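You operate a simulated robot arm through the tools that you are given. There is no shell and no other tool.

You run a simulated robot arm. Do the job below in one go: nothing can be reset, and whatever is moved stays where it is left.

## Task
Move the green dam to the slot that the length card names.
Fine: cam knob to slack first, the dam home in its slot, the knob tight again. Where these are worked on the way, their far stop is far enough and under half their travel is too little: cam knob.

The check looks at the end state, three seconds after you hand in, the way a careful person would. Anything else that was tipped, shoved, dropped, spilled or broken makes it a failure.

## Robot
A 6-joint arm with a two-finger parallel gripper, fixed in place. Base frame: the origin is on the floor under the middle of its stand, x ahead of it, y to its left, z up. Readings come in m, degrees, newtons and seconds.
With the tool pointing down near the work surface it reaches from about 0.3 to 0.66 m from the base axis. Its first joint turns from -115.0 to 115.0 degrees. Payload 3.43 kg.
Tool frame: the origin (TCP) lies between the finger pads and is the grasp point; the fingertips stand 0.034 m ahead of it; z points along the fingers, y is the line along which they close. The gripper opens to 0.128 m. The fingers are 0.024 m wide and 0.012 m thick; the gripper's body (0.048 by 0.13 m) begins 0.096 m behind the TCP.
Orientation is that of the tool frame in the base frame, as a unit quaternion [x, y, z, w]. With the fingers straight down and closing along the base's y, the tool's x points along the base's -x, its y along +y and its z along -z.

## Interface
- The arm moves only by the tool nudge_tool. Its argument "rows" is a list of rows, each a list of 7 numbers: the shift along the tool's x, y, z in m, then the turn, a rotation vector about the tool's x, y, z in degrees, then the opening in per cent of the stroke, from 0 (shut) to 100 (fully open). In form: [[tx, ty, tz, rx, ry, rz, hand], ...]. A call has 1 to 20 rows; each row is the pose to reach, as a shift and turn from the pose commanded when the call began, along the tool's axes at that moment. Each row takes 0.2 s and may step no farther than 0.05 m and 8.6 degrees from the row before; otherwise, or with a gripper value out of range, the whole call is refused. Where a pose cannot be reached the arm comes as near as it can. A force on the tool above 40 N (or 10 N above the force at the start of the call, whichever is more), or a blocked arm, ends the call early, and 0.2 s more pass. Each finger travels about 0.153 m/s and halts on what it meets, pressing with about 35 N; the grip force reading is that of the motor and also rises with nothing between the fingers. The clock runs only during rows and for 0.2 s after the last one: add rows that repeat a pose to give the fingers time. It gives the time, the measured TCP pose, the force on the tool (base axes), the opening and the grip force at its end, in the units of the frame above (readings bear some noise), with the torque about the TCP (base axes, N m) and any sound that the robot's microphone picked up, and new pictures: "pictures" is both (left out), scene, wrist or none.
- Cameras (640 x 400 px; columns grow to the right, rows downward): "scene" is fixed at [0.0488, 0.6504, 1.6537]; the picture's right is [-0.71, -0.70, 0.00], its down [-0.48, 0.48, -0.74] and it looks along [0.52, -0.52, -0.68] (base axes); focal length 354 px, centre (320, 200). "wrist" rides on the gripper at [0.076, -0.011, -0.16] in the tool frame; the picture's right is [0.15, 0.99, 0.00], its down [-0.88, 0.13, -0.46] and it looks along [-0.45, 0.07, 0.89] (tool axes); focal length 234 px, centre (320, 200). There is no depth. A picture from a camera that has moved, and an enlarged one, comes with that camera's place and axes in the base frame and with its lens.
- raise_lower(by): slides the trunk up (or, below 0, down) by that many m; the arm rides with it, the base frame stays. It gives what a move gives, with no picture.
- enlarge(camera, box): a new picture of the part [left, top, right, bottom] of that camera's present view, enlarged. It takes no simulated time.
- job_done(): hands the job in; it is judged then, once.

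Nothing tells you positions but the pictures and the camera data. Unless the task says otherwise, let go and move clear before handing in.

The tools are called as name(argument=value, ...) on one line, values as JSON. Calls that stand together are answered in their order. nudge_tool: Moves the arm, as the interface text tells. Its arguments: {"type":"object","properties":{"rows":{"type":"array","items":{"type":"array","items":{"type":"number"}}},"pictures":{"type":"string","enum":["both","scene","wrist","none"]}},"required":["rows"]} The other tools are called the same way: raise_lower (by) moves the trunk up or down; enlarge (camera, box) takes an enlarged picture of a part of a camera's view; job_done () hands the job in.

At the start:

```text
t: 0.0
tool_pos: [0.4426, -0.0031, 1.1865]
ee_rot: [-0.001, 1.0, 0.0, 0.001]
force: [-0.9, -0.1, 0.7]
torque: [-0.02, -0.03, 0.02]
finger_gap: 0.1281
gripper_force: 0.1
trunk travel left (down, up): [-0.925, 0.065]
```

scene: 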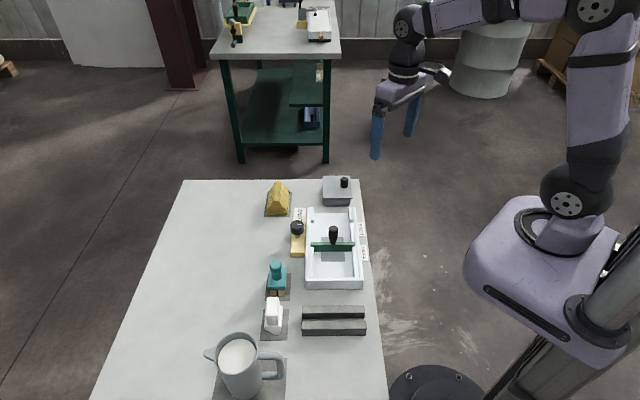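
wrist: 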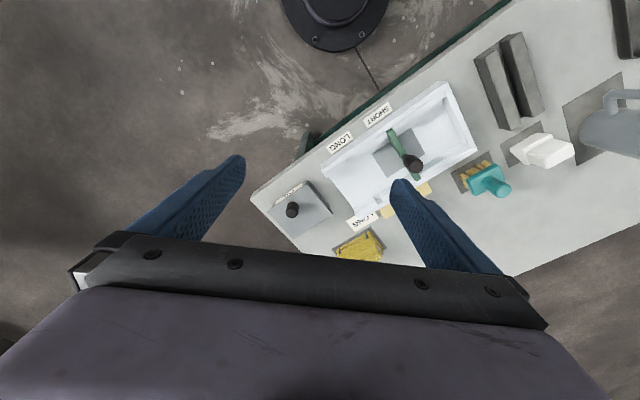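

I see a bench with a white tray, a green dam in it, a cam knob beside it, and cards marked LONG and SHORT. I'll enlarge the views first to read the length card and locate the parts.

enlarge(camera="scene", box=[250, 160, 390, 300])

enlarge(camera="wrist", box=[300, 60, 500, 240])

enlarge(camera="scene", box=[200, 170, 400, 400])

```text
2.86 times, centred on (320, 230) of scene
camera zoom: at [0.0488, 0.6504, 1.6537], right [-0.71, -0.7, 0.0], down [-0.48, 0.48, -0.74], along [0.52, -0.52, -0.68], focal length 1013 px, centre (320, 114)
```

zoom: 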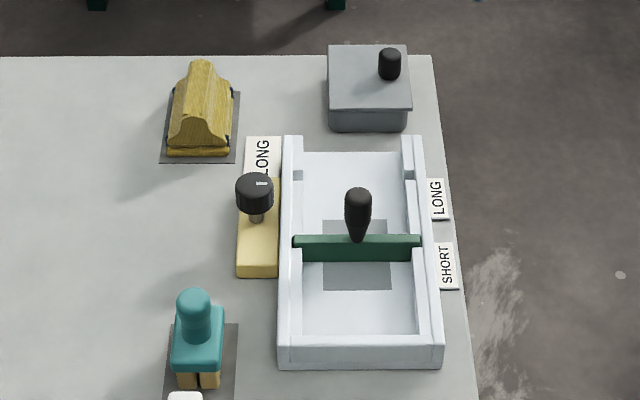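

```text
2.22 times, centred on (400, 150) of wrist
camera zoom: at [0.3672, -0.0148, 1.3466], right [-0.15, 0.99, 0.0], down [0.88, 0.13, 0.46], along [0.45, 0.07, -0.89], focal length 520 px, centre (142, 311)
```

zoom: 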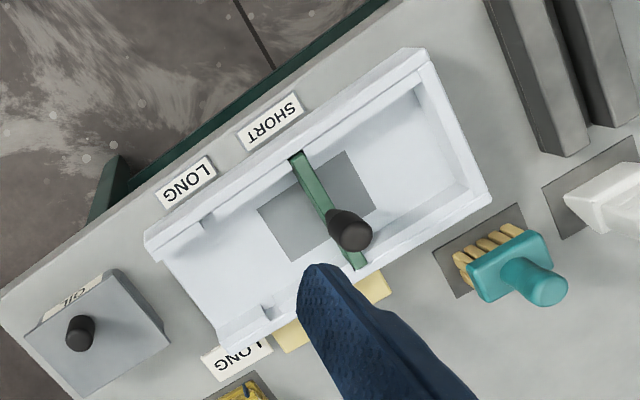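

```text
1.74 times, centred on (300, 285) of scene
camera zoom: at [0.0488, 0.6504, 1.6537], right [-0.71, -0.7, 0.0], down [-0.48, 0.48, -0.74], along [0.52, -0.52, -0.68], focal length 616 px, centre (355, 52)
```

zoom: 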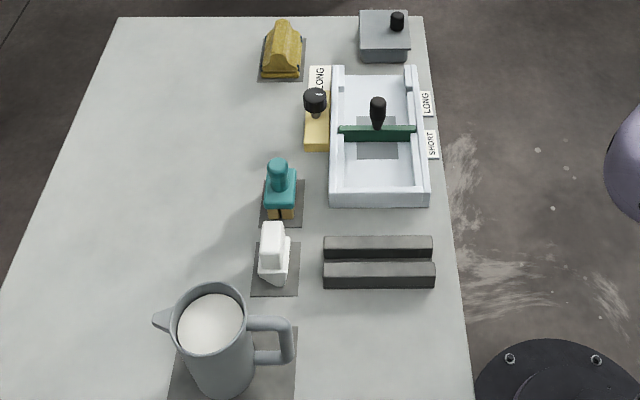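

The card beside the cam knob reads LONG, so the dam, which now sits at SHORT, has to go to the LONG slot. By my estimate the dam handle is near (0.475, 0.175, 0.95) and the knob near (0.58, 0.21). I'll move the wrist camera over the knob to read its marks.

nudge_tool(rows=[[0, 0.045, 0, 0, 0, 0, 100], [0, 0.09, 0, 0, 0, 0, 100], [0, 0.135, 0, 0, 0, 0, 100], [0, 0.17, 0, 0, 0, 0, 100], [0, 0.17, 0.04, 0, 0, 0, 100], [0, 0.17, 0.08, 0, 0, 0, 100]], pictures="both")

```text
t: 1.4
tool_pos: [0.4418, 0.1678, 1.1055]
ee_rot: [0.0, 1.0, 0.0, 0.0]
force: [0.3, 0.3, -0.8]
torque: [-0.02, 0.03, 0.0]
finger_gap: 0.128
gripper_force: 0.0
trunk travel left (down, up): [-0.925, 0.065]
camera wrist: at [0.367, 0.1562, 1.2655], right [-0.15, 0.99, 0.0], down [0.88, 0.13, 0.46], along [0.45, 0.07, -0.89], focal length 234 px, centre (320, 200)
```

scene: 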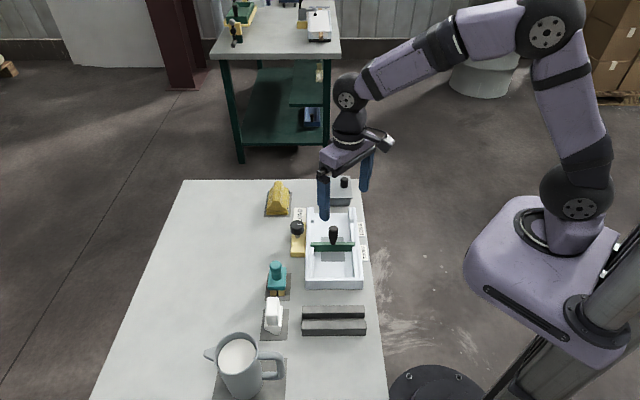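
wrist: 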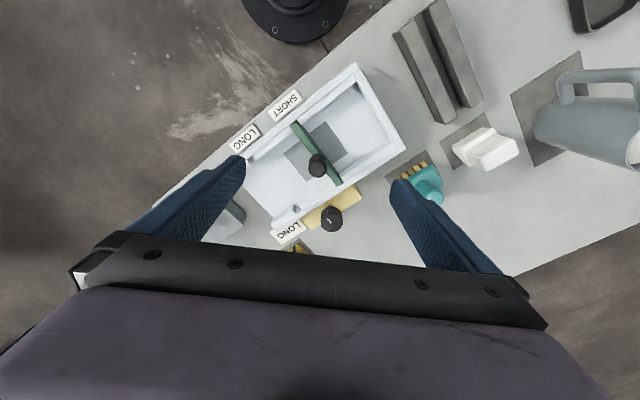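

I can see the knob clearly between the fingers now. I'll enlarge both views to read the pointer and any marks.

enlarge(camera="wrist", box=[280, 150, 380, 250])

enlarge(camera="wrist", box=[220, 60, 420, 260])

enlarge(camera="scene", box=[280, 200, 340, 260])

```text
4.00 times, centred on (330, 200) of wrist
camera zoom: at [0.367, 0.1562, 1.2655], right [-0.15, 0.99, 0.0], down [0.88, 0.13, 0.46], along [0.45, 0.07, -0.89], focal length 937 px, centre (280, 200)
```

zoom: 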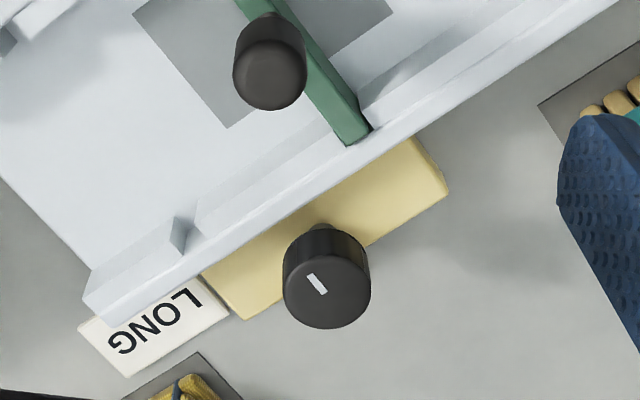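

```text
2.00 times, centred on (320, 160) of wrist
camera zoom: at [0.367, 0.1562, 1.2655], right [-0.15, 0.99, 0.0], down [0.88, 0.13, 0.46], along [0.45, 0.07, -0.89], focal length 468 px, centre (320, 280)
```

zoom: 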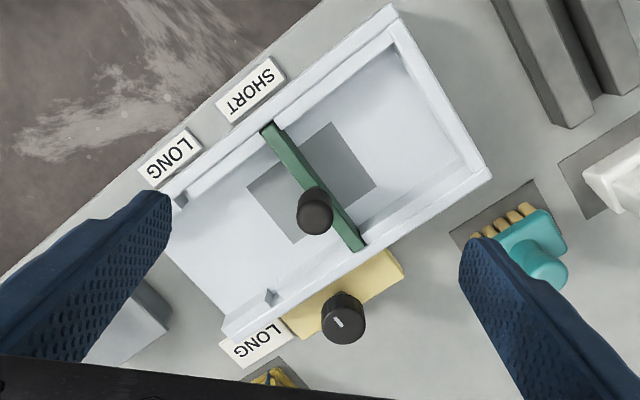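

```text
6.67 times, centred on (310, 230) of scene
camera zoom: at [0.0488, 0.6504, 1.6537], right [-0.71, -0.7, 0.0], down [-0.48, 0.48, -0.74], along [0.52, -0.52, -0.68], focal length 2363 px, centre (387, 0)
```

zoom: 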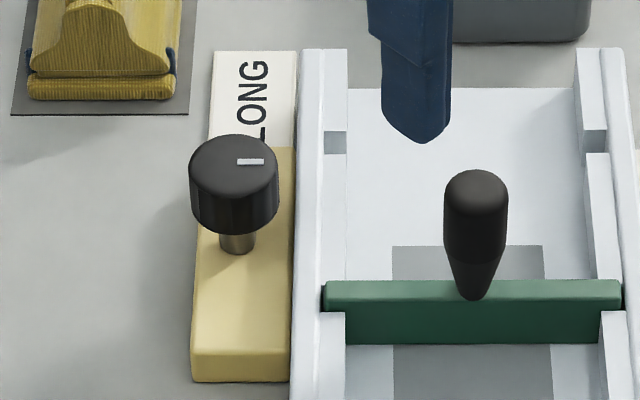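

The knob's pointer faces the tray, so I take that as tight. I put the knob centre near (0.581, 0.210) with its top at z≈0.92, the walls and dam top near 0.89, and the dam handle top near 0.95. I'll hover above the knob for a closer look.

nudge_tool(rows=[[-0.035, 0.0107, 0.01, 0, 0, 0, 80], [-0.07, 0.0214, 0.03, 0, 0, 0, 60], [-0.105, 0.032, 0.05, 0, 0, 0, 60], [-0.139, 0.0425, 0.065, 0, 0, 0, 60], [-0.139, 0.0425, 0.065, 0, 0, 0, 60]], pictures="both")

```text
t: 2.6
tool_pos: [0.58, 0.2086, 1.0432]
ee_rot: [0.001, 1.0, 0.0, 0.0]
force: [-0.4, -0.6, -0.3]
torque: [0.01, -0.03, 0.04]
finger_gap: 0.0767
gripper_force: 0.0
trunk travel left (down, up): [-0.925, 0.065]
camera wrist: at [0.5045, 0.1964, 1.2022], right [-0.15, 0.99, 0.0], down [0.88, 0.13, 0.46], along [0.45, 0.07, -0.89], focal length 234 px, centre (320, 200)
```

scene: 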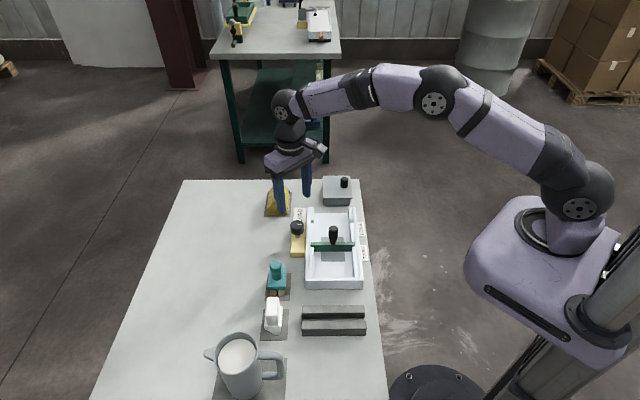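
wrist: 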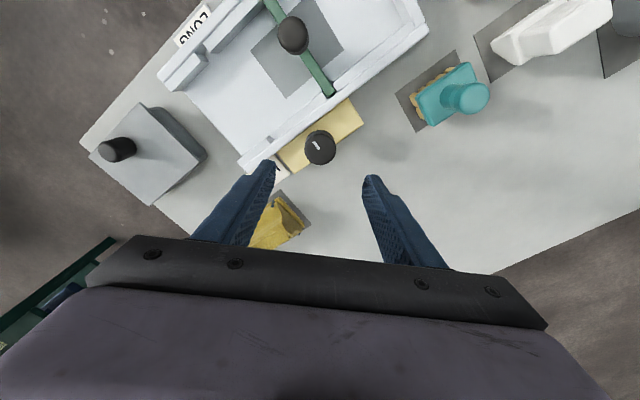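

The gripper is about above the knob. I'll enlarge to refine the knob centre and read the wall heights.

enlarge(camera="wrist", box=[270, 100, 370, 200])

enlarge(camera="scene", box=[290, 195, 380, 295])

enlarge(camera="wrist", box=[150, 0, 450, 200])

```text
4.00 times, centred on (320, 150) of wrist
camera zoom: at [0.5045, 0.1964, 1.2022], right [-0.15, 0.99, 0.0], down [0.88, 0.13, 0.46], along [0.45, 0.07, -0.89], focal length 937 px, centre (320, 400)
```

zoom: 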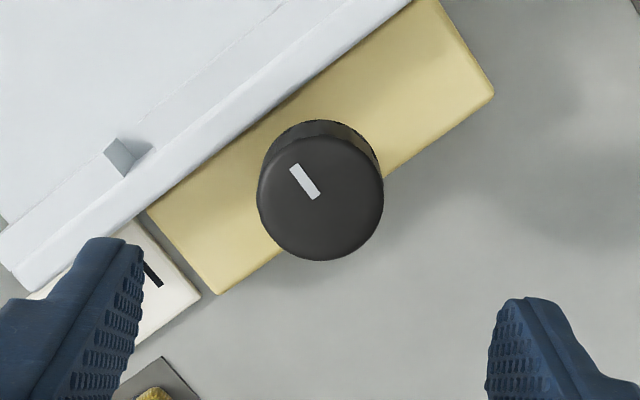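

```text
4.00 times, centred on (335, 245) of scene
camera zoom: at [0.0488, 0.6504, 1.6537], right [-0.71, -0.7, 0.0], down [-0.48, 0.48, -0.74], along [0.52, -0.52, -0.68], focal length 1418 px, centre (260, 20)
```

zoom: 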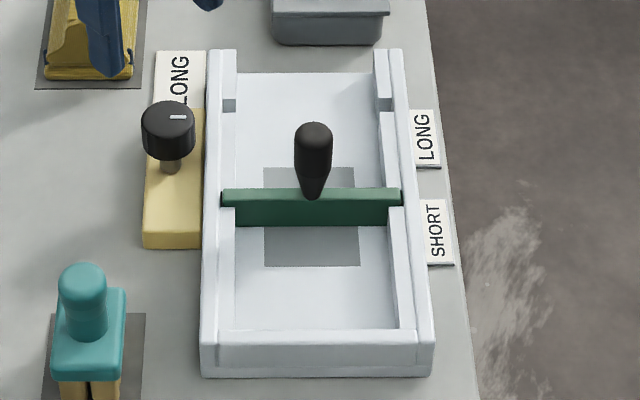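

```text
2.00 times, centred on (300, 100) of wrist
camera zoom: at [0.5045, 0.1964, 1.2022], right [-0.15, 0.99, 0.0], down [0.88, 0.13, 0.46], along [0.45, 0.07, -0.89], focal length 468 px, centre (360, 400)
```

zoom: 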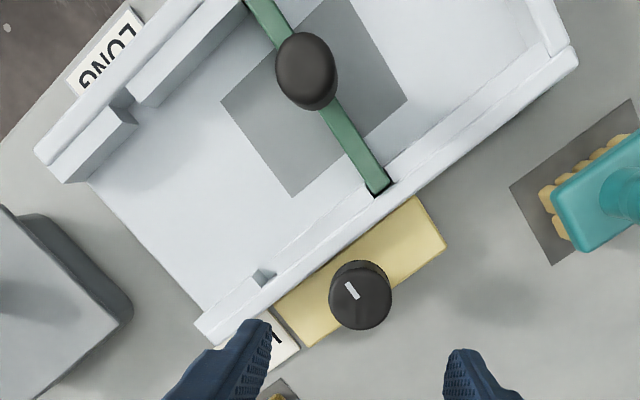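

The knob centre refines to about (0.580, 0.209). I'll zoom in on the tray's near corner and both slots to fix the wall-top height and the slot positions.

enlarge(camera="scene", box=[295, 265, 335, 295])

enlarge(camera="scene", box=[300, 200, 370, 260])

enlarge(camera="wrist", box=[360, 0, 440, 60])

```text
13.33 times, centred on (315, 280) of scene
camera zoom: at [0.0488, 0.6504, 1.6537], right [-0.71, -0.7, 0.0], down [-0.48, 0.48, -0.74], along [0.52, -0.52, -0.68], focal length 4726 px, centre (387, -867)
```

zoom: 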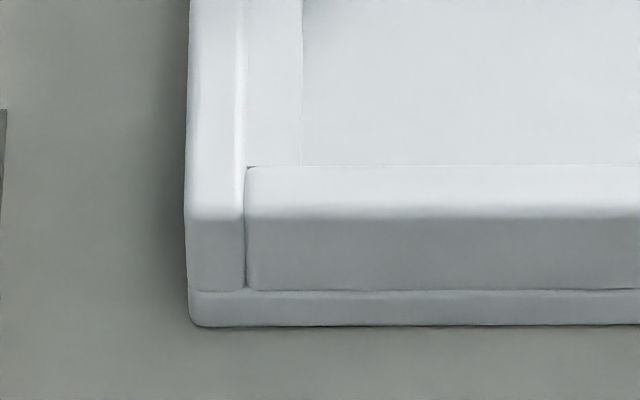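

```text
6.67 times, centred on (335, 230) of scene
camera zoom: at [0.0488, 0.6504, 1.6537], right [-0.71, -0.7, 0.0], down [-0.48, 0.48, -0.74], along [0.52, -0.52, -0.68], focal length 2363 px, centre (220, 0)
```

zoom: 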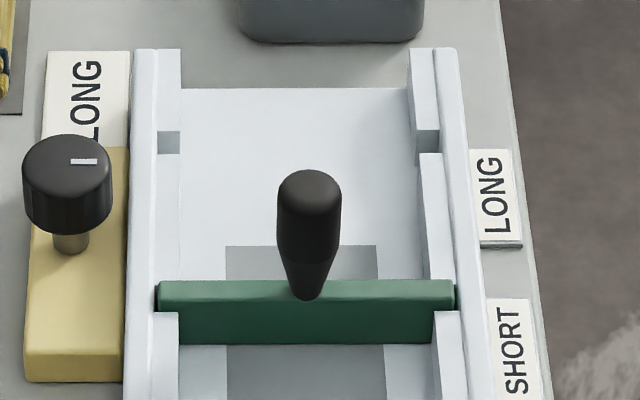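

```text
6.67 times, centred on (400, 30) of wrist
camera zoom: at [0.5045, 0.1964, 1.2022], right [-0.15, 0.99, 0.0], down [0.88, 0.13, 0.46], along [0.45, 0.07, -0.89], focal length 1561 px, centre (-213, 1333)
```

zoom: 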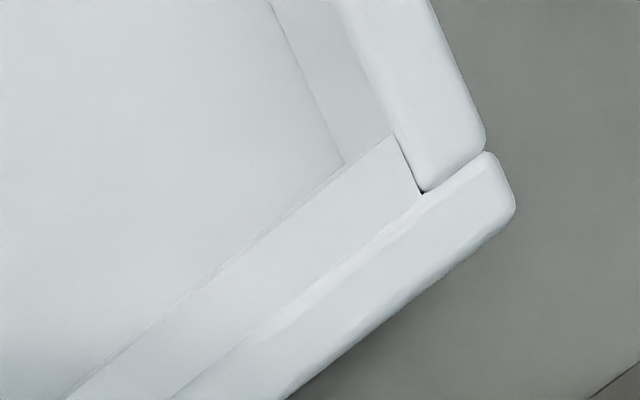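

The knob sits under the tool within about a millimetre, and the wall tops are near z 0.89. I'll descend so the fingertips stop near z 0.90, above the wall, then close on the knob.

nudge_tool(rows=[[0, 0, 0.03, 0, 0, 0, 60], [0, 0, 0.06, 0, 0, 0, 60], [0, 0, 0.09, 0, 0, 0, 60], [0, 0, 0.107, 0, 0, 0, 60], [0, 0, 0.107, 0, 0, 0, 60]], pictures="both")

```text
t: 3.8
tool_pos: [0.5809, 0.2096, 0.9349]
ee_rot: [-0.001, 1.0, 0.0, 0.0]
force: [-0.9, 1.0, 0.1]
torque: [0.03, 0.0, 0.01]
finger_gap: 0.0766
gripper_force: 0.1
trunk travel left (down, up): [-0.925, 0.065]
camera wrist: at [0.5055, 0.1973, 1.0944], right [-0.15, 0.99, 0.0], down [0.88, 0.13, 0.46], along [0.45, 0.07, -0.89], focal length 234 px, centre (320, 200)
```

scene: 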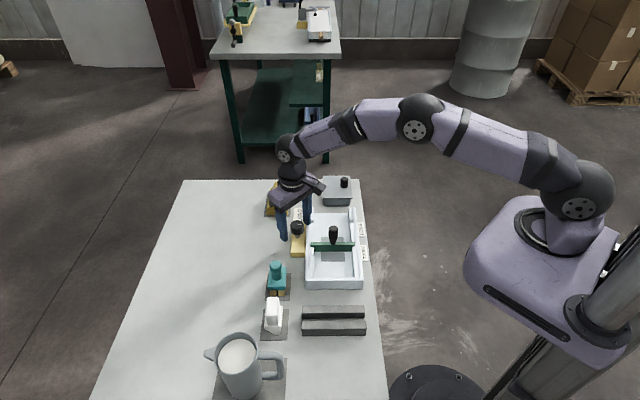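
wrist: 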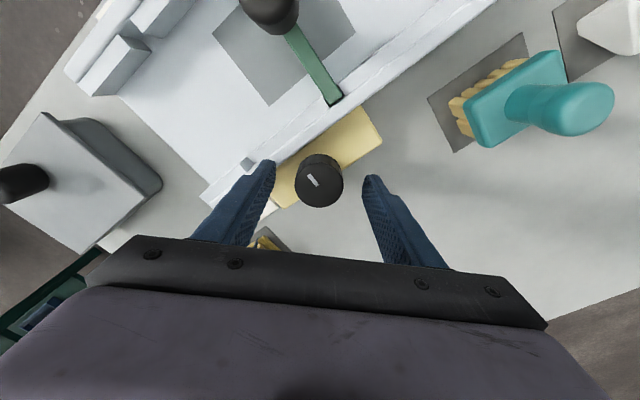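

The knob sits centred between the fingers with no contact yet. I'll close on it.

nudge_tool(rows=[[0, 0, 0, 0, 0, 0, 40], [0, 0, 0, 0, 0, 0, 15], [0, 0, 0, 0, 0, 0, 15]], pictures="wrist")

```text
t: 4.6
tool_pos: [0.5803, 0.2085, 0.935]
ee_rot: [0.0, 1.0, 0.0, 0.0]
force: [-0.1, -5.0, -1.0]
torque: [-0.39, -0.21, 0.15]
finger_gap: 0.0374
gripper_force: 45.1
trunk travel left (down, up): [-0.925, 0.065]
camera wrist: at [0.5055, 0.1962, 1.0946], right [-0.15, 0.99, 0.0], down [0.88, 0.13, 0.46], along [0.45, 0.07, -0.89], focal length 234 px, centre (320, 200)
```

wrist: 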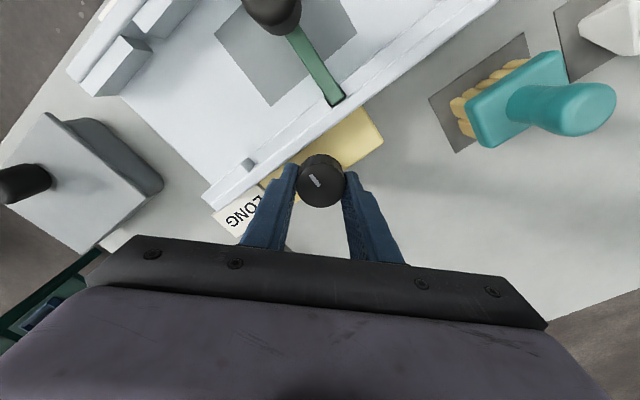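

I have the knob in the fingers, gap 0.037 m. I'll test a small counter-clockwise turn (seen from above) and watch the torque and pointer for a stop.

nudge_tool(rows=[[0, 0, 0, 0, 0, -5, 15], [0, 0, 0, 0, 0, -10, 15], [0, 0, 0, 0, 0, -15, 15], [0, 0, 0, 0, 0, -15, 15]], pictures="wrist")

```text
t: 5.6
tool_pos: [0.5815, 0.2109, 0.9352]
ee_rot: [-0.131, 0.991, 0.0, -0.001]
force: [-4.3, -3.4, -4.8]
torque: [0.05, -0.71, 0.03]
finger_gap: 0.0374
gripper_force: 44.8
trunk travel left (down, up): [-0.925, 0.065]
camera wrist: at [0.511, 0.1779, 1.0947], right [-0.4, 0.92, 0.0], down [0.82, 0.36, 0.45], along [0.42, 0.18, -0.89], focal length 234 px, centre (320, 200)
```

wrist: 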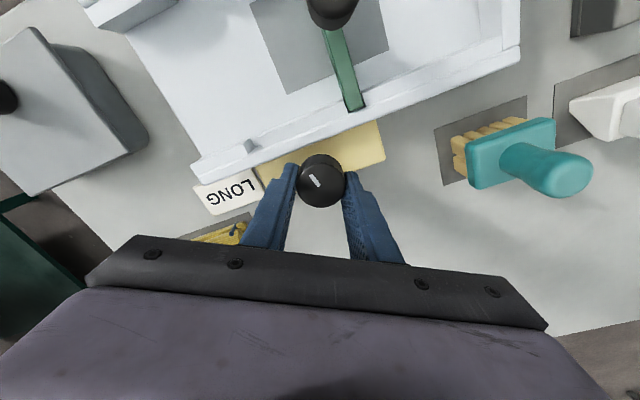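

The pointer seems to have turned with the gripper. I'll enlarge to make sure it isn't slipping.

enlarge(camera="wrist", box=[290, 145, 350, 215])

enlarge(camera="scene", box=[275, 200, 335, 260])

```text
5.71 times, centred on (320, 180) of wrist
camera zoom: at [0.511, 0.1779, 1.0947], right [-0.4, 0.92, 0.0], down [0.82, 0.36, 0.45], along [0.42, 0.18, -0.89], focal length 1338 px, centre (320, 314)
```

zoom: 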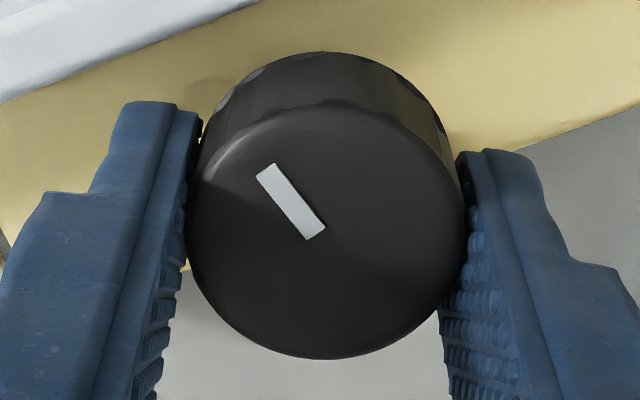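

```text
6.67 times, centred on (305, 230) of scene
camera zoom: at [0.0488, 0.6504, 1.6537], right [-0.71, -0.7, 0.0], down [-0.48, 0.48, -0.74], along [0.52, -0.52, -0.68], focal length 2363 px, centre (420, 0)
```

zoom: 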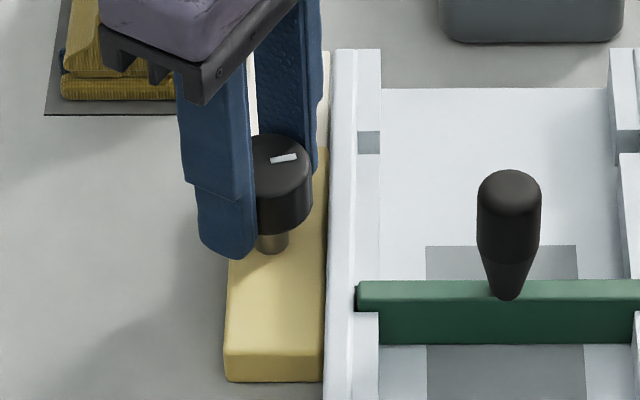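

The knob turned about 15° counter-clockwise with hardly any resistance, so that is the way off tight. I'll keep turning that way and watch the torque.

nudge_tool(rows=[[0, 0, 0, 0, 0, -8, 15], [0, 0, 0, 0, 0, -16, 15], [0, 0, 0, 0, 0, -24, 15], [0, 0, 0, 0, 0, -32, 15], [0, 0, 0, 0, 0, -40, 15], [0, 0, 0, 0, 0, -40, 15]], pictures="wrist")

```text
t: 7.0
tool_pos: [0.5786, 0.2121, 0.9351]
ee_rot: [-0.463, 0.886, 0.0, -0.001]
force: [-15.5, 9.7, -3.0]
torque: [0.14, 0.62, -0.06]
finger_gap: 0.0372
gripper_force: 44.8
trunk travel left (down, up): [-0.925, 0.065]
camera wrist: at [0.5455, 0.1425, 1.0947], right [-0.9, 0.45, 0.0], down [0.4, 0.8, 0.45], along [0.2, 0.41, -0.89], focal length 234 px, centre (320, 200)
```

wrist: 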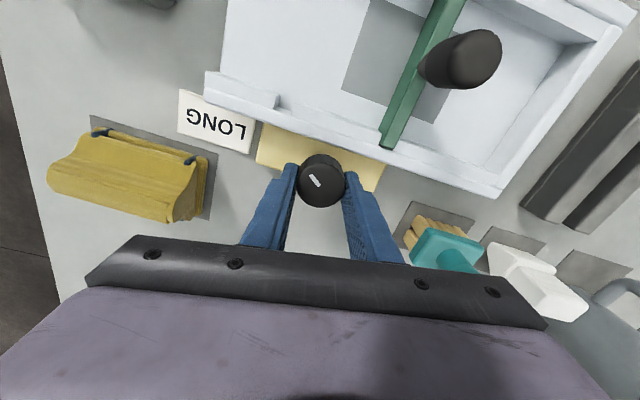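

The knob is following the gripper, with about 18 N of sideways load from a small centring offset. I'll relieve that with a 3 mm shift and keep turning.

nudge_tool(rows=[[0, 0.003, 0, 0, 0, 0, 15], [0, 0.003, 0, 0, 0, -7, 15], [0, 0.003, 0, 0, 0, -14, 15], [0, 0.003, 0, 0, 0, -21, 15], [0, 0.003, 0, 0, 0, -21, 15]], pictures="wrist")

```text
t: 8.2
tool_pos: [0.5779, 0.2136, 0.9338]
ee_rot: [-0.616, 0.787, -0.001, 0.0]
force: [-15.2, 6.2, -7.0]
torque: [0.42, -0.29, -0.09]
finger_gap: 0.0375
gripper_force: 44.9
trunk travel left (down, up): [-0.925, 0.065]
camera wrist: at [0.5706, 0.1357, 1.0948], right [-1.0, 0.1, 0.0], down [0.09, 0.89, 0.45], along [0.04, 0.45, -0.89], focal length 234 px, centre (320, 200)
```

wrist: 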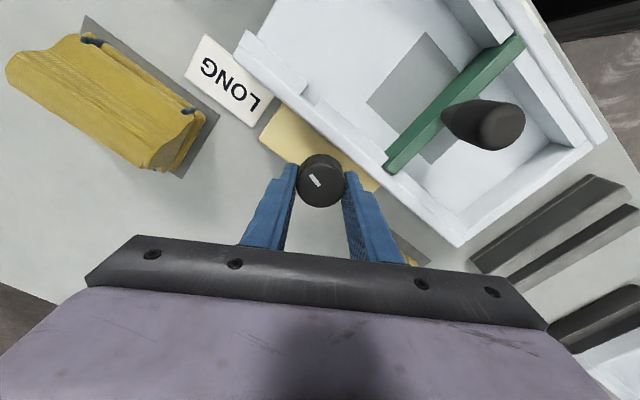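

The load is still along the closing axis, so the knob is a few millimetres off centre. I'll shift along with it and continue turning toward the slack stop.

nudge_tool(rows=[[0, 0.003, 0, 0, 0, 0, 15], [0, 0.004, 0, 0, 0, -6, 15], [0, 0.005, 0, 0, 0, -12, 15], [0, 0.005, 0, 0, 0, -18, 15], [0, 0.005, 0, 0, 0, -18, 15]], pictures="both")

```text
t: 9.4
tool_pos: [0.576, 0.213, 0.9346]
ee_rot: [0.732, -0.681, 0.001, -0.001]
force: [1.6, -0.2, -7.3]
torque: [-0.32, -0.43, 0.01]
finger_gap: 0.0374
gripper_force: 44.9
trunk travel left (down, up): [-0.925, 0.065]
camera wrist: at [0.5925, 0.1371, 1.0948], right [-0.98, -0.22, 0.0], down [-0.19, 0.87, 0.46], along [-0.1, 0.44, -0.89], focal length 234 px, centre (320, 200)
```

scene: 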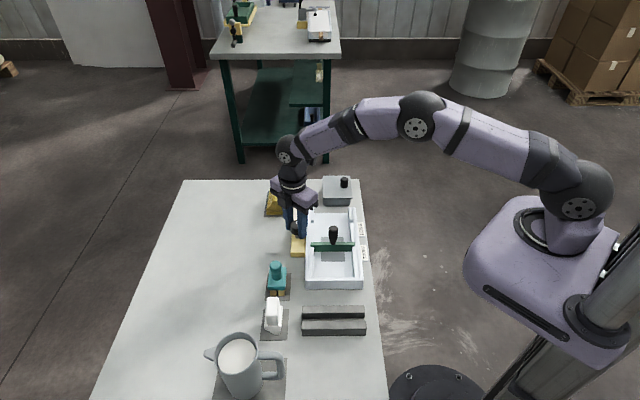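
wrist: 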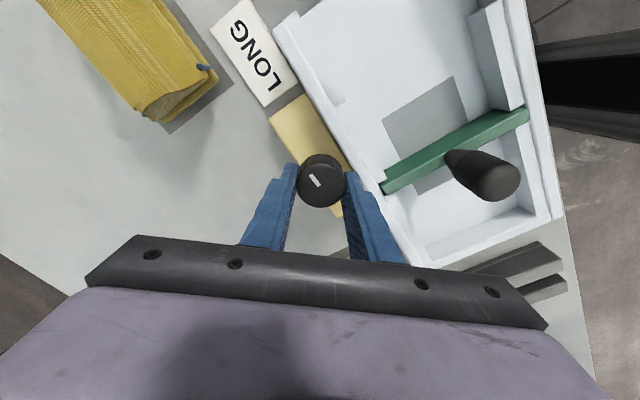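

About 94° turned and still no stop; the load is back near zero. I'll continue in small steps.

nudge_tool(rows=[[0, 0, 0, 0, 0, -6, 15], [0, 0.001, 0, 0, 0, -12, 15], [0, 0.001, 0, 0, 0, -18, 15], [0, 0.001, 0, 0, 0, -24, 15], [0, 0.001, 0, 0, 0, -24, 15]], pictures="wrist")

```text
t: 10.6
tool_pos: [0.5741, 0.2135, 0.9354]
ee_rot: [0.857, -0.515, 0.0, 0.001]
force: [4.1, -1.8, -1.3]
torque: [-0.25, -0.23, 0.12]
finger_gap: 0.0374
gripper_force: 44.5
trunk travel left (down, up): [-0.925, 0.065]
camera wrist: at [0.62, 0.1498, 1.0948], right [-0.8, -0.6, 0.0], down [-0.53, 0.71, 0.46], along [-0.27, 0.37, -0.89], focal length 234 px, centre (320, 200)
```

wrist: 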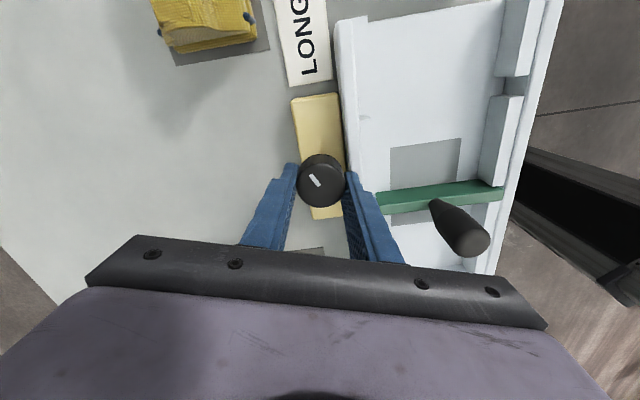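

About 118° now. I'll check the pointer against the gripper for slip.

enlarge(camera="wrist", box=[290, 145, 350, 215])

enlarge(camera="scene", box=[260, 170, 380, 270])

```text
5.71 times, centred on (320, 180) of wrist
camera zoom: at [0.62, 0.1498, 1.0948], right [-0.8, -0.6, 0.0], down [-0.53, 0.71, 0.46], along [-0.27, 0.37, -0.89], focal length 1338 px, centre (320, 314)
```

zoom: 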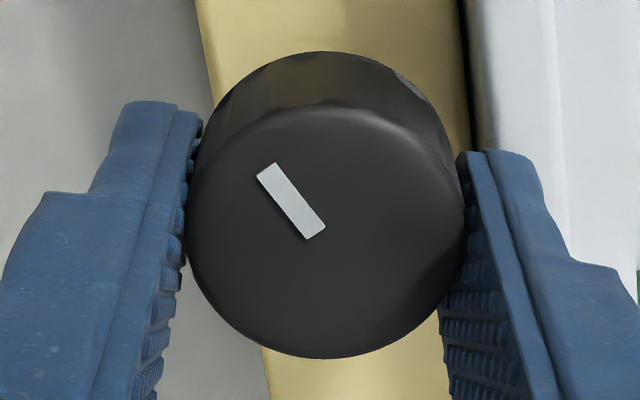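

```text
4.00 times, centred on (320, 220) of scene
camera zoom: at [0.0488, 0.6504, 1.6537], right [-0.71, -0.7, 0.0], down [-0.48, 0.48, -0.74], along [0.52, -0.52, -0.68], focal length 1418 px, centre (320, 120)
```

zoom: 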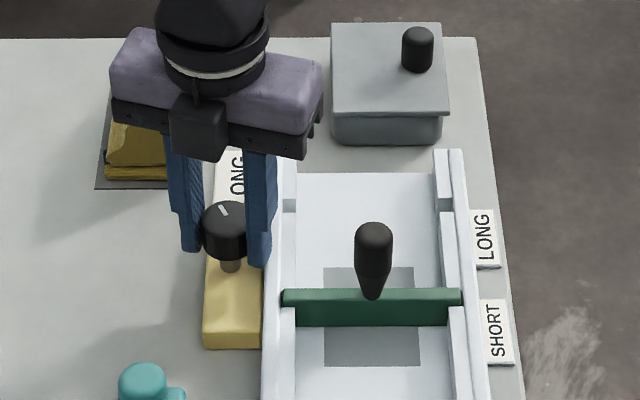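

There's no slip: the knob really has turned about 118°. I'll continue until I feel the far stop.

nudge_tool(rows=[[0, 0, 0, 0, 0, -6, 15], [0, 0, 0, 0, 0, -12, 15], [0, 0, 0, 0, 0, -18, 15], [0, 0, 0, 0, 0, -24, 15], [0, 0, 0, 0, 0, -24, 15]], pictures="wrist")

```text
t: 11.8
tool_pos: [0.5718, 0.2122, 0.9334]
ee_rot: [0.945, -0.326, -0.002, 0.0]
force: [-6.8, -3.6, -0.8]
torque: [0.03, 0.14, -0.67]
finger_gap: 0.0375
gripper_force: 45.1
trunk travel left (down, up): [-0.925, 0.065]
camera wrist: at [0.639, 0.1734, 1.0944], right [-0.49, -0.87, 0.0], down [-0.77, 0.44, 0.46], along [-0.4, 0.22, -0.89], focal length 234 px, centre (320, 200)
```

wrist: 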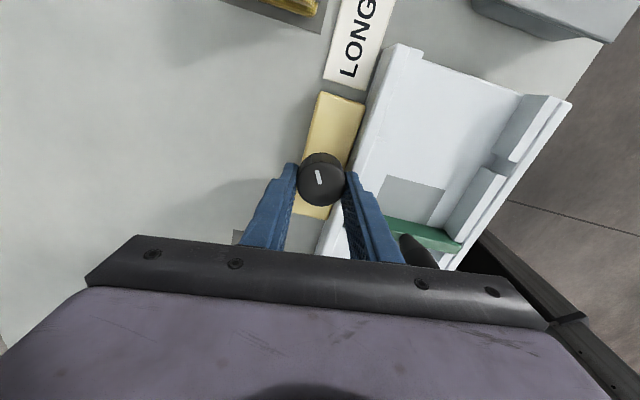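

The torque jumped to -0.67 N·m and the pointer slipped against the fingers, so the slack stop is reached. I'll check the final pointer angle.

enlarge(camera="wrist", box=[290, 145, 350, 215])

enlarge(camera="scene", box=[275, 200, 335, 260])

```text
5.71 times, centred on (320, 180) of wrist
camera zoom: at [0.639, 0.1734, 1.0944], right [-0.49, -0.87, 0.0], down [-0.77, 0.44, 0.46], along [-0.4, 0.22, -0.89], focal length 1338 px, centre (320, 314)
```

zoom: 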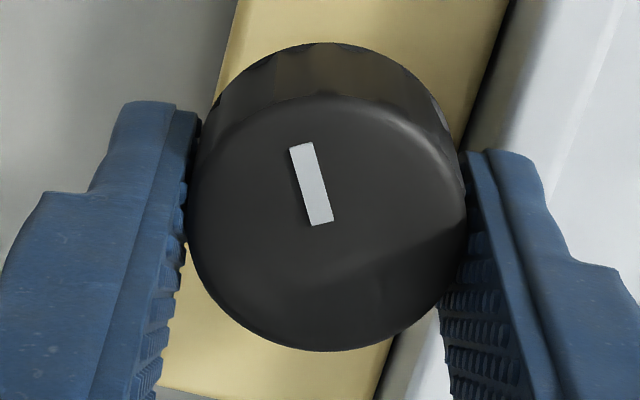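

```text
6.67 times, centred on (305, 230) of scene
camera zoom: at [0.0488, 0.6504, 1.6537], right [-0.71, -0.7, 0.0], down [-0.48, 0.48, -0.74], along [0.52, -0.52, -0.68], focal length 2363 px, centre (420, 0)
```

zoom: 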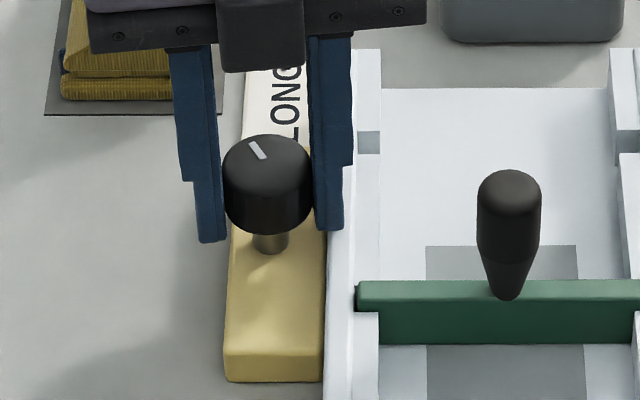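

The knob is at its slack stop, roughly 120° from where it started. I'll open just enough to release it and raise straight up, then turn the tool back.

nudge_tool(rows=[[0, 0, 0, 0, 0, 0, 36], [0, 0, 0, 0, 0, 0, 36], [0, 0, -0.03, 0, 0, 0, 36], [0, 0, -0.07, 0, 0, 0, 36], [0, 0, -0.115, 0, 0, 0, 36], [0, 0, -0.115, 0, 0, 0, 36]], pictures="both")

```text
t: 13.2
tool_pos: [0.5717, 0.2136, 1.0495]
ee_rot: [0.946, -0.325, 0.0, -0.001]
force: [0.2, -0.6, -0.2]
torque: [-0.03, 0.0, -0.03]
finger_gap: 0.0464
gripper_force: 0.1
trunk travel left (down, up): [-0.925, 0.065]
camera wrist: at [0.6398, 0.1742, 1.2094], right [-0.49, -0.87, 0.0], down [-0.77, 0.44, 0.46], along [-0.4, 0.22, -0.89], focal length 234 px, centre (320, 200)
```

scene: 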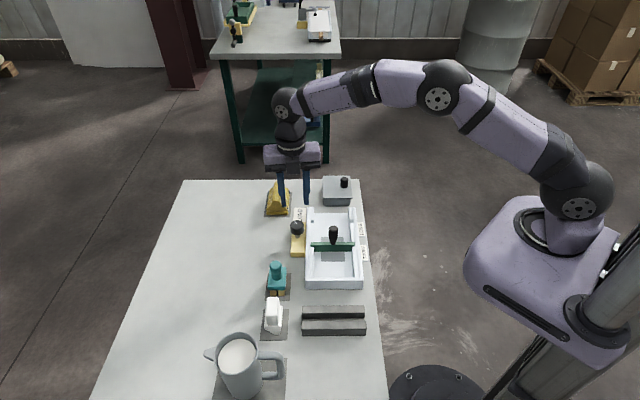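
wrist: 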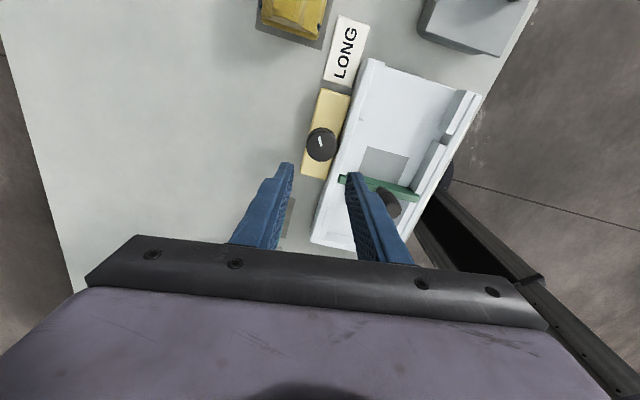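

The knob is released and I'm well clear above it. Next I'll turn the tool to yaw -45° and hover over the dam, keeping the fingertips above its handle, to measure the dam and both slots.

nudge_tool(rows=[[-0.0037, 0.0078, -0.01, 0, 0, 8.1, 50], [-0.0075, 0.0155, -0.02, 0, 0, 16.2, 60], [-0.0112, 0.0233, -0.02, 0, 0, 24.3, 60], [-0.015, 0.031, -0.02, 0, 0, 32.4, 60], [-0.0187, 0.0388, -0.02, 0, 0, 40.5, 60], [-0.0225, 0.0465, -0.02, 0, 0, 48.6, 60], [-0.0262, 0.0543, -0.02, 0, 0, 56.7, 60], [-0.03, 0.062, -0.02, 0, 0, 64.8, 60], [-0.0337, 0.0698, -0.02, 0, 0, 72.9, 60], [-0.0374, 0.0775, -0.02, 0, 0, 81, 60], [-0.0412, 0.0853, -0.02, 0, 0, 89.1, 60], [-0.0449, 0.093, -0.02, 0, 0, 97.2, 60], [-0.0449, 0.093, -0.02, 0, 0, 97.2, 60]], pictures="both")

```text
t: 16.0
tool_pos: [0.4805, 0.168, 1.0683]
ee_rot: [-0.381, 0.925, 0.0, 0.0]
force: [-0.5, -0.2, -0.1]
torque: [0.0, 0.0, 0.0]
finger_gap: 0.0768
gripper_force: 0.1
trunk travel left (down, up): [-0.925, 0.065]
camera wrist: at [0.4351, 0.1051, 1.2294], right [-0.8, 0.6, 0.0], down [0.53, 0.71, 0.46], along [0.27, 0.36, -0.89], focal length 234 px, centre (320, 200)
```

scene: 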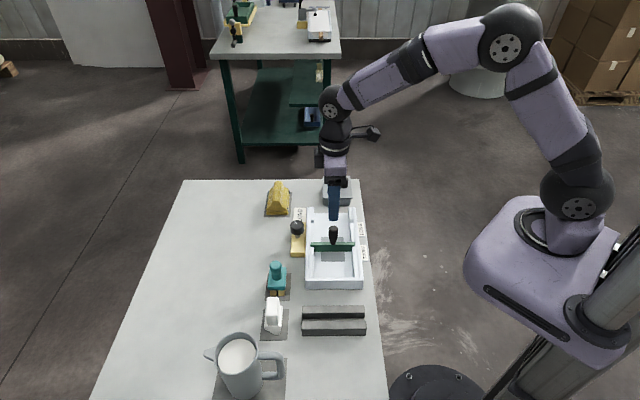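
wrist: 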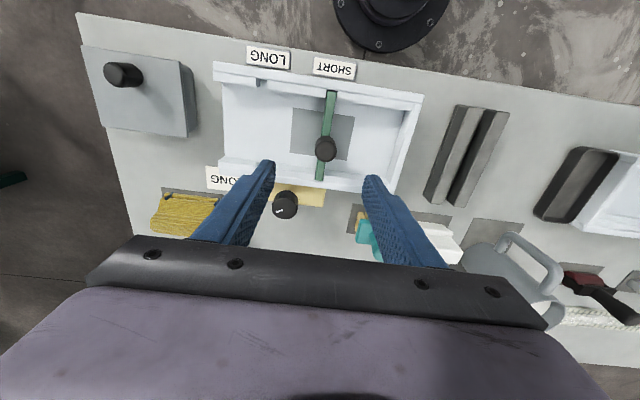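

The tray, dam and both LONG notches are now in view. I'll enlarge to measure the slots and the handle.

enlarge(camera="wrist", box=[205, 50, 365, 150])

enlarge(camera="wrist", box=[205, 110, 365, 210])

enlarge(camera="wrist", box=[290, 130, 360, 190])

```text
4.00 times, centred on (285, 100) of wrist
camera zoom: at [0.4351, 0.1051, 1.2294], right [-0.8, 0.6, 0.0], down [0.53, 0.71, 0.46], along [0.27, 0.36, -0.89], focal length 937 px, centre (460, 600)
```

zoom: 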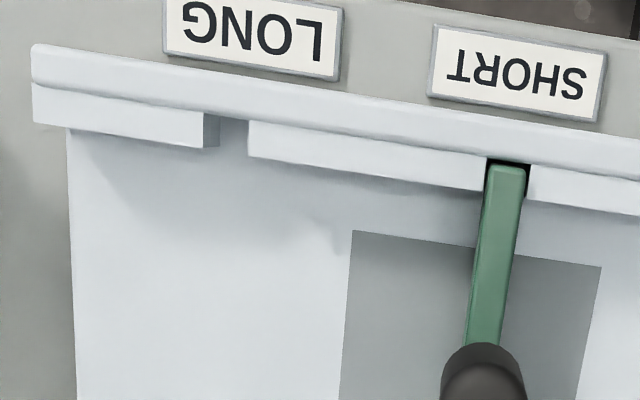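

```text
4.00 times, centred on (285, 160) of wrist
camera zoom: at [0.4351, 0.1051, 1.2294], right [-0.8, 0.6, 0.0], down [0.53, 0.71, 0.46], along [0.27, 0.36, -0.89], focal length 937 px, centre (460, 360)
```

zoom: 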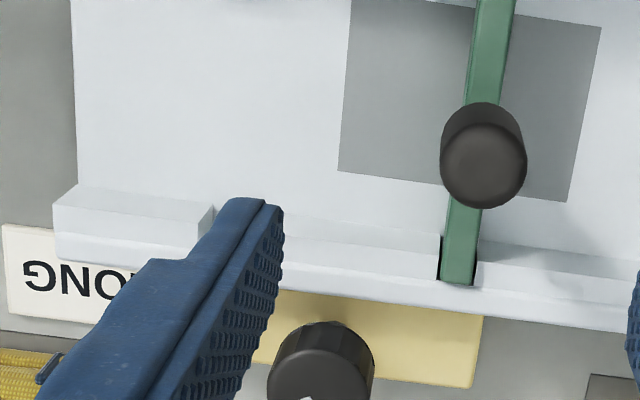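

```text
6.67 times, centred on (325, 160) of wrist
camera zoom: at [0.4351, 0.1051, 1.2294], right [-0.8, 0.6, 0.0], down [0.53, 0.71, 0.46], along [0.27, 0.36, -0.89], focal length 1561 px, centre (287, 467)
```

zoom: 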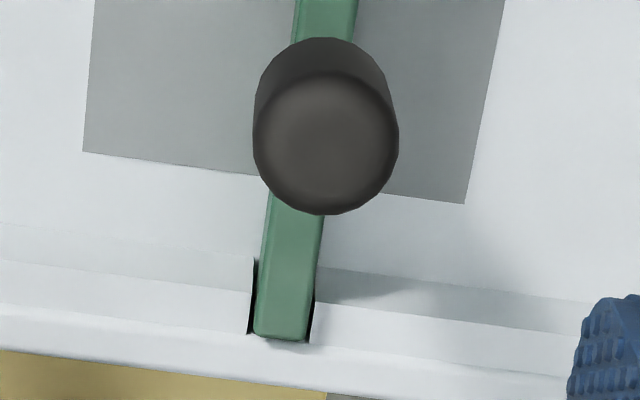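

The dam handle centre comes out at about (0.475, 0.171), midway along the plate. The slots are about 0.092 m apart along (0.707, -0.707). I'll centre over the handle and descend so the fingertips stay above the plate.

nudge_tool(rows=[[0.0017, 0.0058, 0.0, 0, 0, 0, 60], [0.0017, 0.0058, 0.04, 0, 0, 0, 60], [0.0017, 0.0058, 0.075, 0, 0, 0, 60], [0.0017, 0.0058, 0.1, 0, 0, 0, 60], [0.0017, 0.0058, 0.1, 0, 0, 0, 60]], pictures="both")

```text
t: 17.2
tool_pos: [0.4756, 0.1703, 0.9694]
ee_rot: [-0.381, 0.925, 0.0, 0.001]
force: [-0.8, -0.3, -0.4]
torque: [-0.01, -0.02, -0.02]
finger_gap: 0.0767
gripper_force: 0.0
trunk travel left (down, up): [-0.925, 0.065]
camera wrist: at [0.4299, 0.1077, 1.1295], right [-0.8, 0.6, 0.0], down [0.53, 0.71, 0.46], along [0.27, 0.37, -0.89], focal length 234 px, centre (320, 200)
```

scene: 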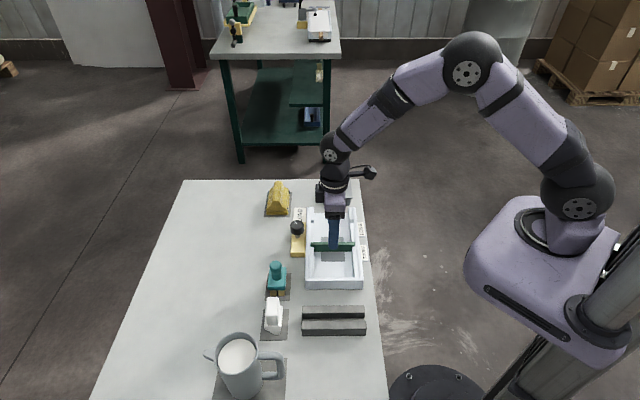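
wrist: 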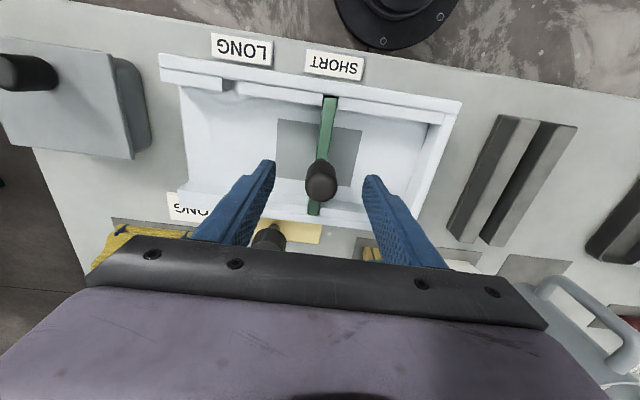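

The handle is centred between the fingers. I'll enlarge here too, so two camera heights give me a better slot spacing.

enlarge(camera="wrist", box=[150, 50, 350, 150])

enlarge(camera="wrist", box=[280, 150, 380, 230])

enlarge(camera="wrist", box=[190, 70, 270, 110])

enlarge(camera="wrist", box=[290, 80, 370, 120])

```text
3.20 times, centred on (250, 100) of wrist
camera zoom: at [0.4299, 0.1077, 1.1295], right [-0.8, 0.6, 0.0], down [0.53, 0.71, 0.46], along [0.27, 0.37, -0.89], focal length 749 px, centre (544, 520)
```

zoom: 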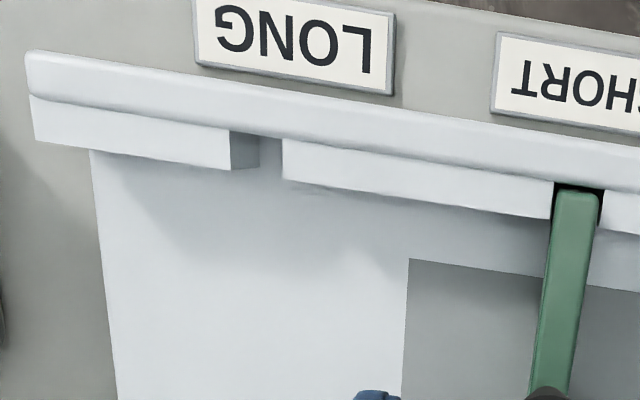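

```text
5.00 times, centred on (330, 190) of wrist
camera zoom: at [0.4299, 0.1077, 1.1295], right [-0.8, 0.6, 0.0], down [0.53, 0.71, 0.46], along [0.27, 0.37, -0.89], focal length 1171 px, centre (270, 250)
```

zoom: 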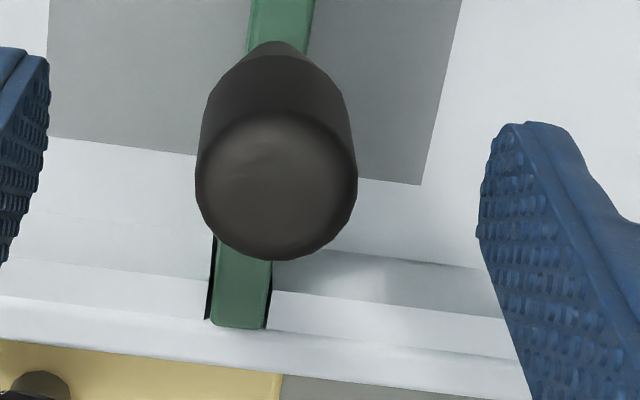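

```text
8.00 times, centred on (230, 90) of wrist
camera zoom: at [0.4299, 0.1077, 1.1295], right [-0.8, 0.6, 0.0], down [0.53, 0.71, 0.46], along [0.27, 0.37, -0.89], focal length 1873 px, centre (1040, 1080)
```

zoom: 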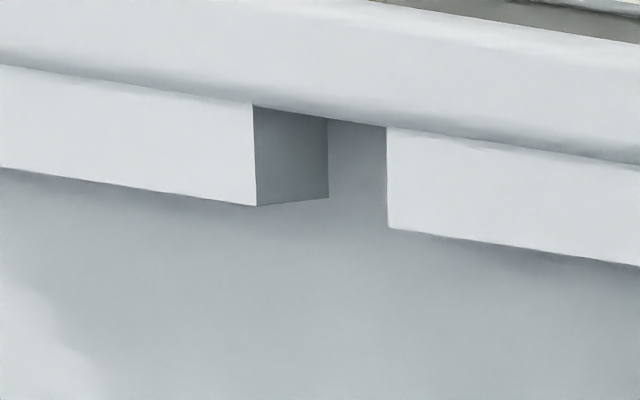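

```text
8.00 times, centred on (330, 100) of wrist
camera zoom: at [0.4299, 0.1077, 1.1295], right [-0.8, 0.6, 0.0], down [0.53, 0.71, 0.46], along [0.27, 0.37, -0.89], focal length 1873 px, centre (240, 1000)
```

zoom: 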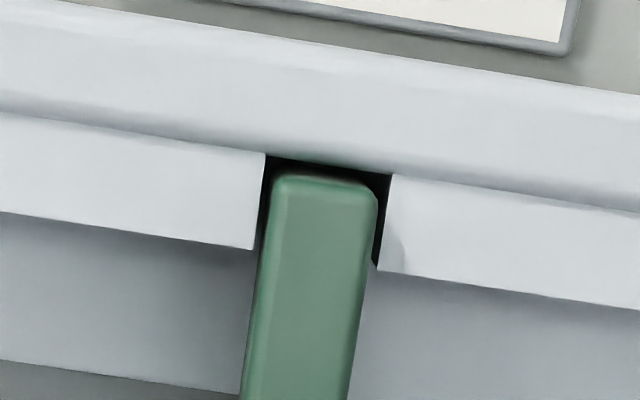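

Two camera heights give a slot spacing of about 0.090–0.093 m and a slot about 3 mm wider than the dam. I'll lower onto the handle and close.

nudge_tool(rows=[[0, 0, 0.015, 0, 0, 0, 60], [0, 0, 0.029, 0, 0, 0, 60], [0, 0, 0.029, 0, 0, 0, 60], [0, 0, 0.029, 0, 0, 0, 30], [0, 0, 0.029, 0, 0, 0, 8], [0, 0, 0.029, 0, 0, 0, 8]], pictures="both")

```text
t: 18.6
tool_pos: [0.4761, 0.1711, 0.9403]
ee_rot: [-0.381, 0.925, 0.001, 0.0]
force: [0.6, -0.2, -0.1]
torque: [0.07, -0.05, 0.03]
finger_gap: 0.0249
gripper_force: 34.9
trunk travel left (down, up): [-0.925, 0.065]
camera wrist: at [0.4299, 0.1078, 1.1002], right [-0.8, 0.6, 0.0], down [0.53, 0.71, 0.46], along [0.27, 0.37, -0.89], focal length 234 px, centre (320, 200)
```

scene: 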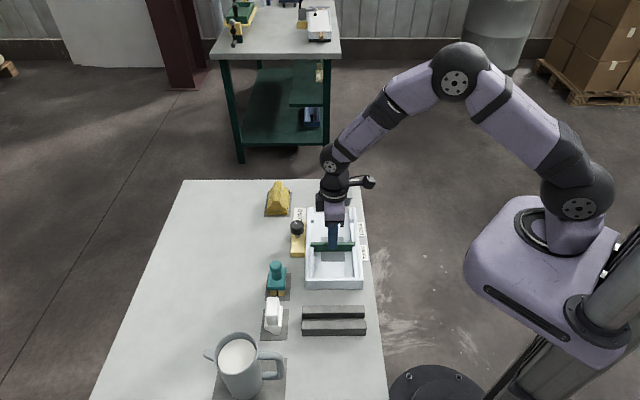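
wrist: 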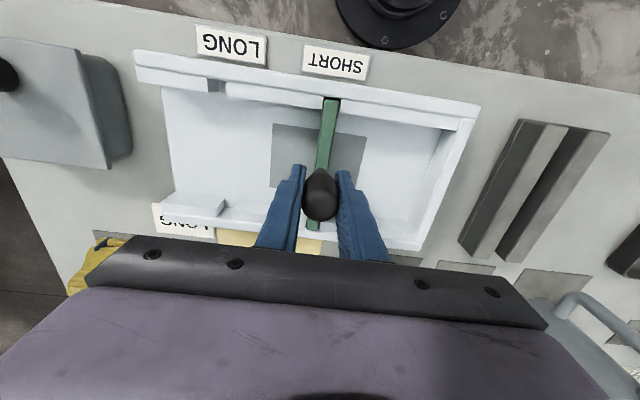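

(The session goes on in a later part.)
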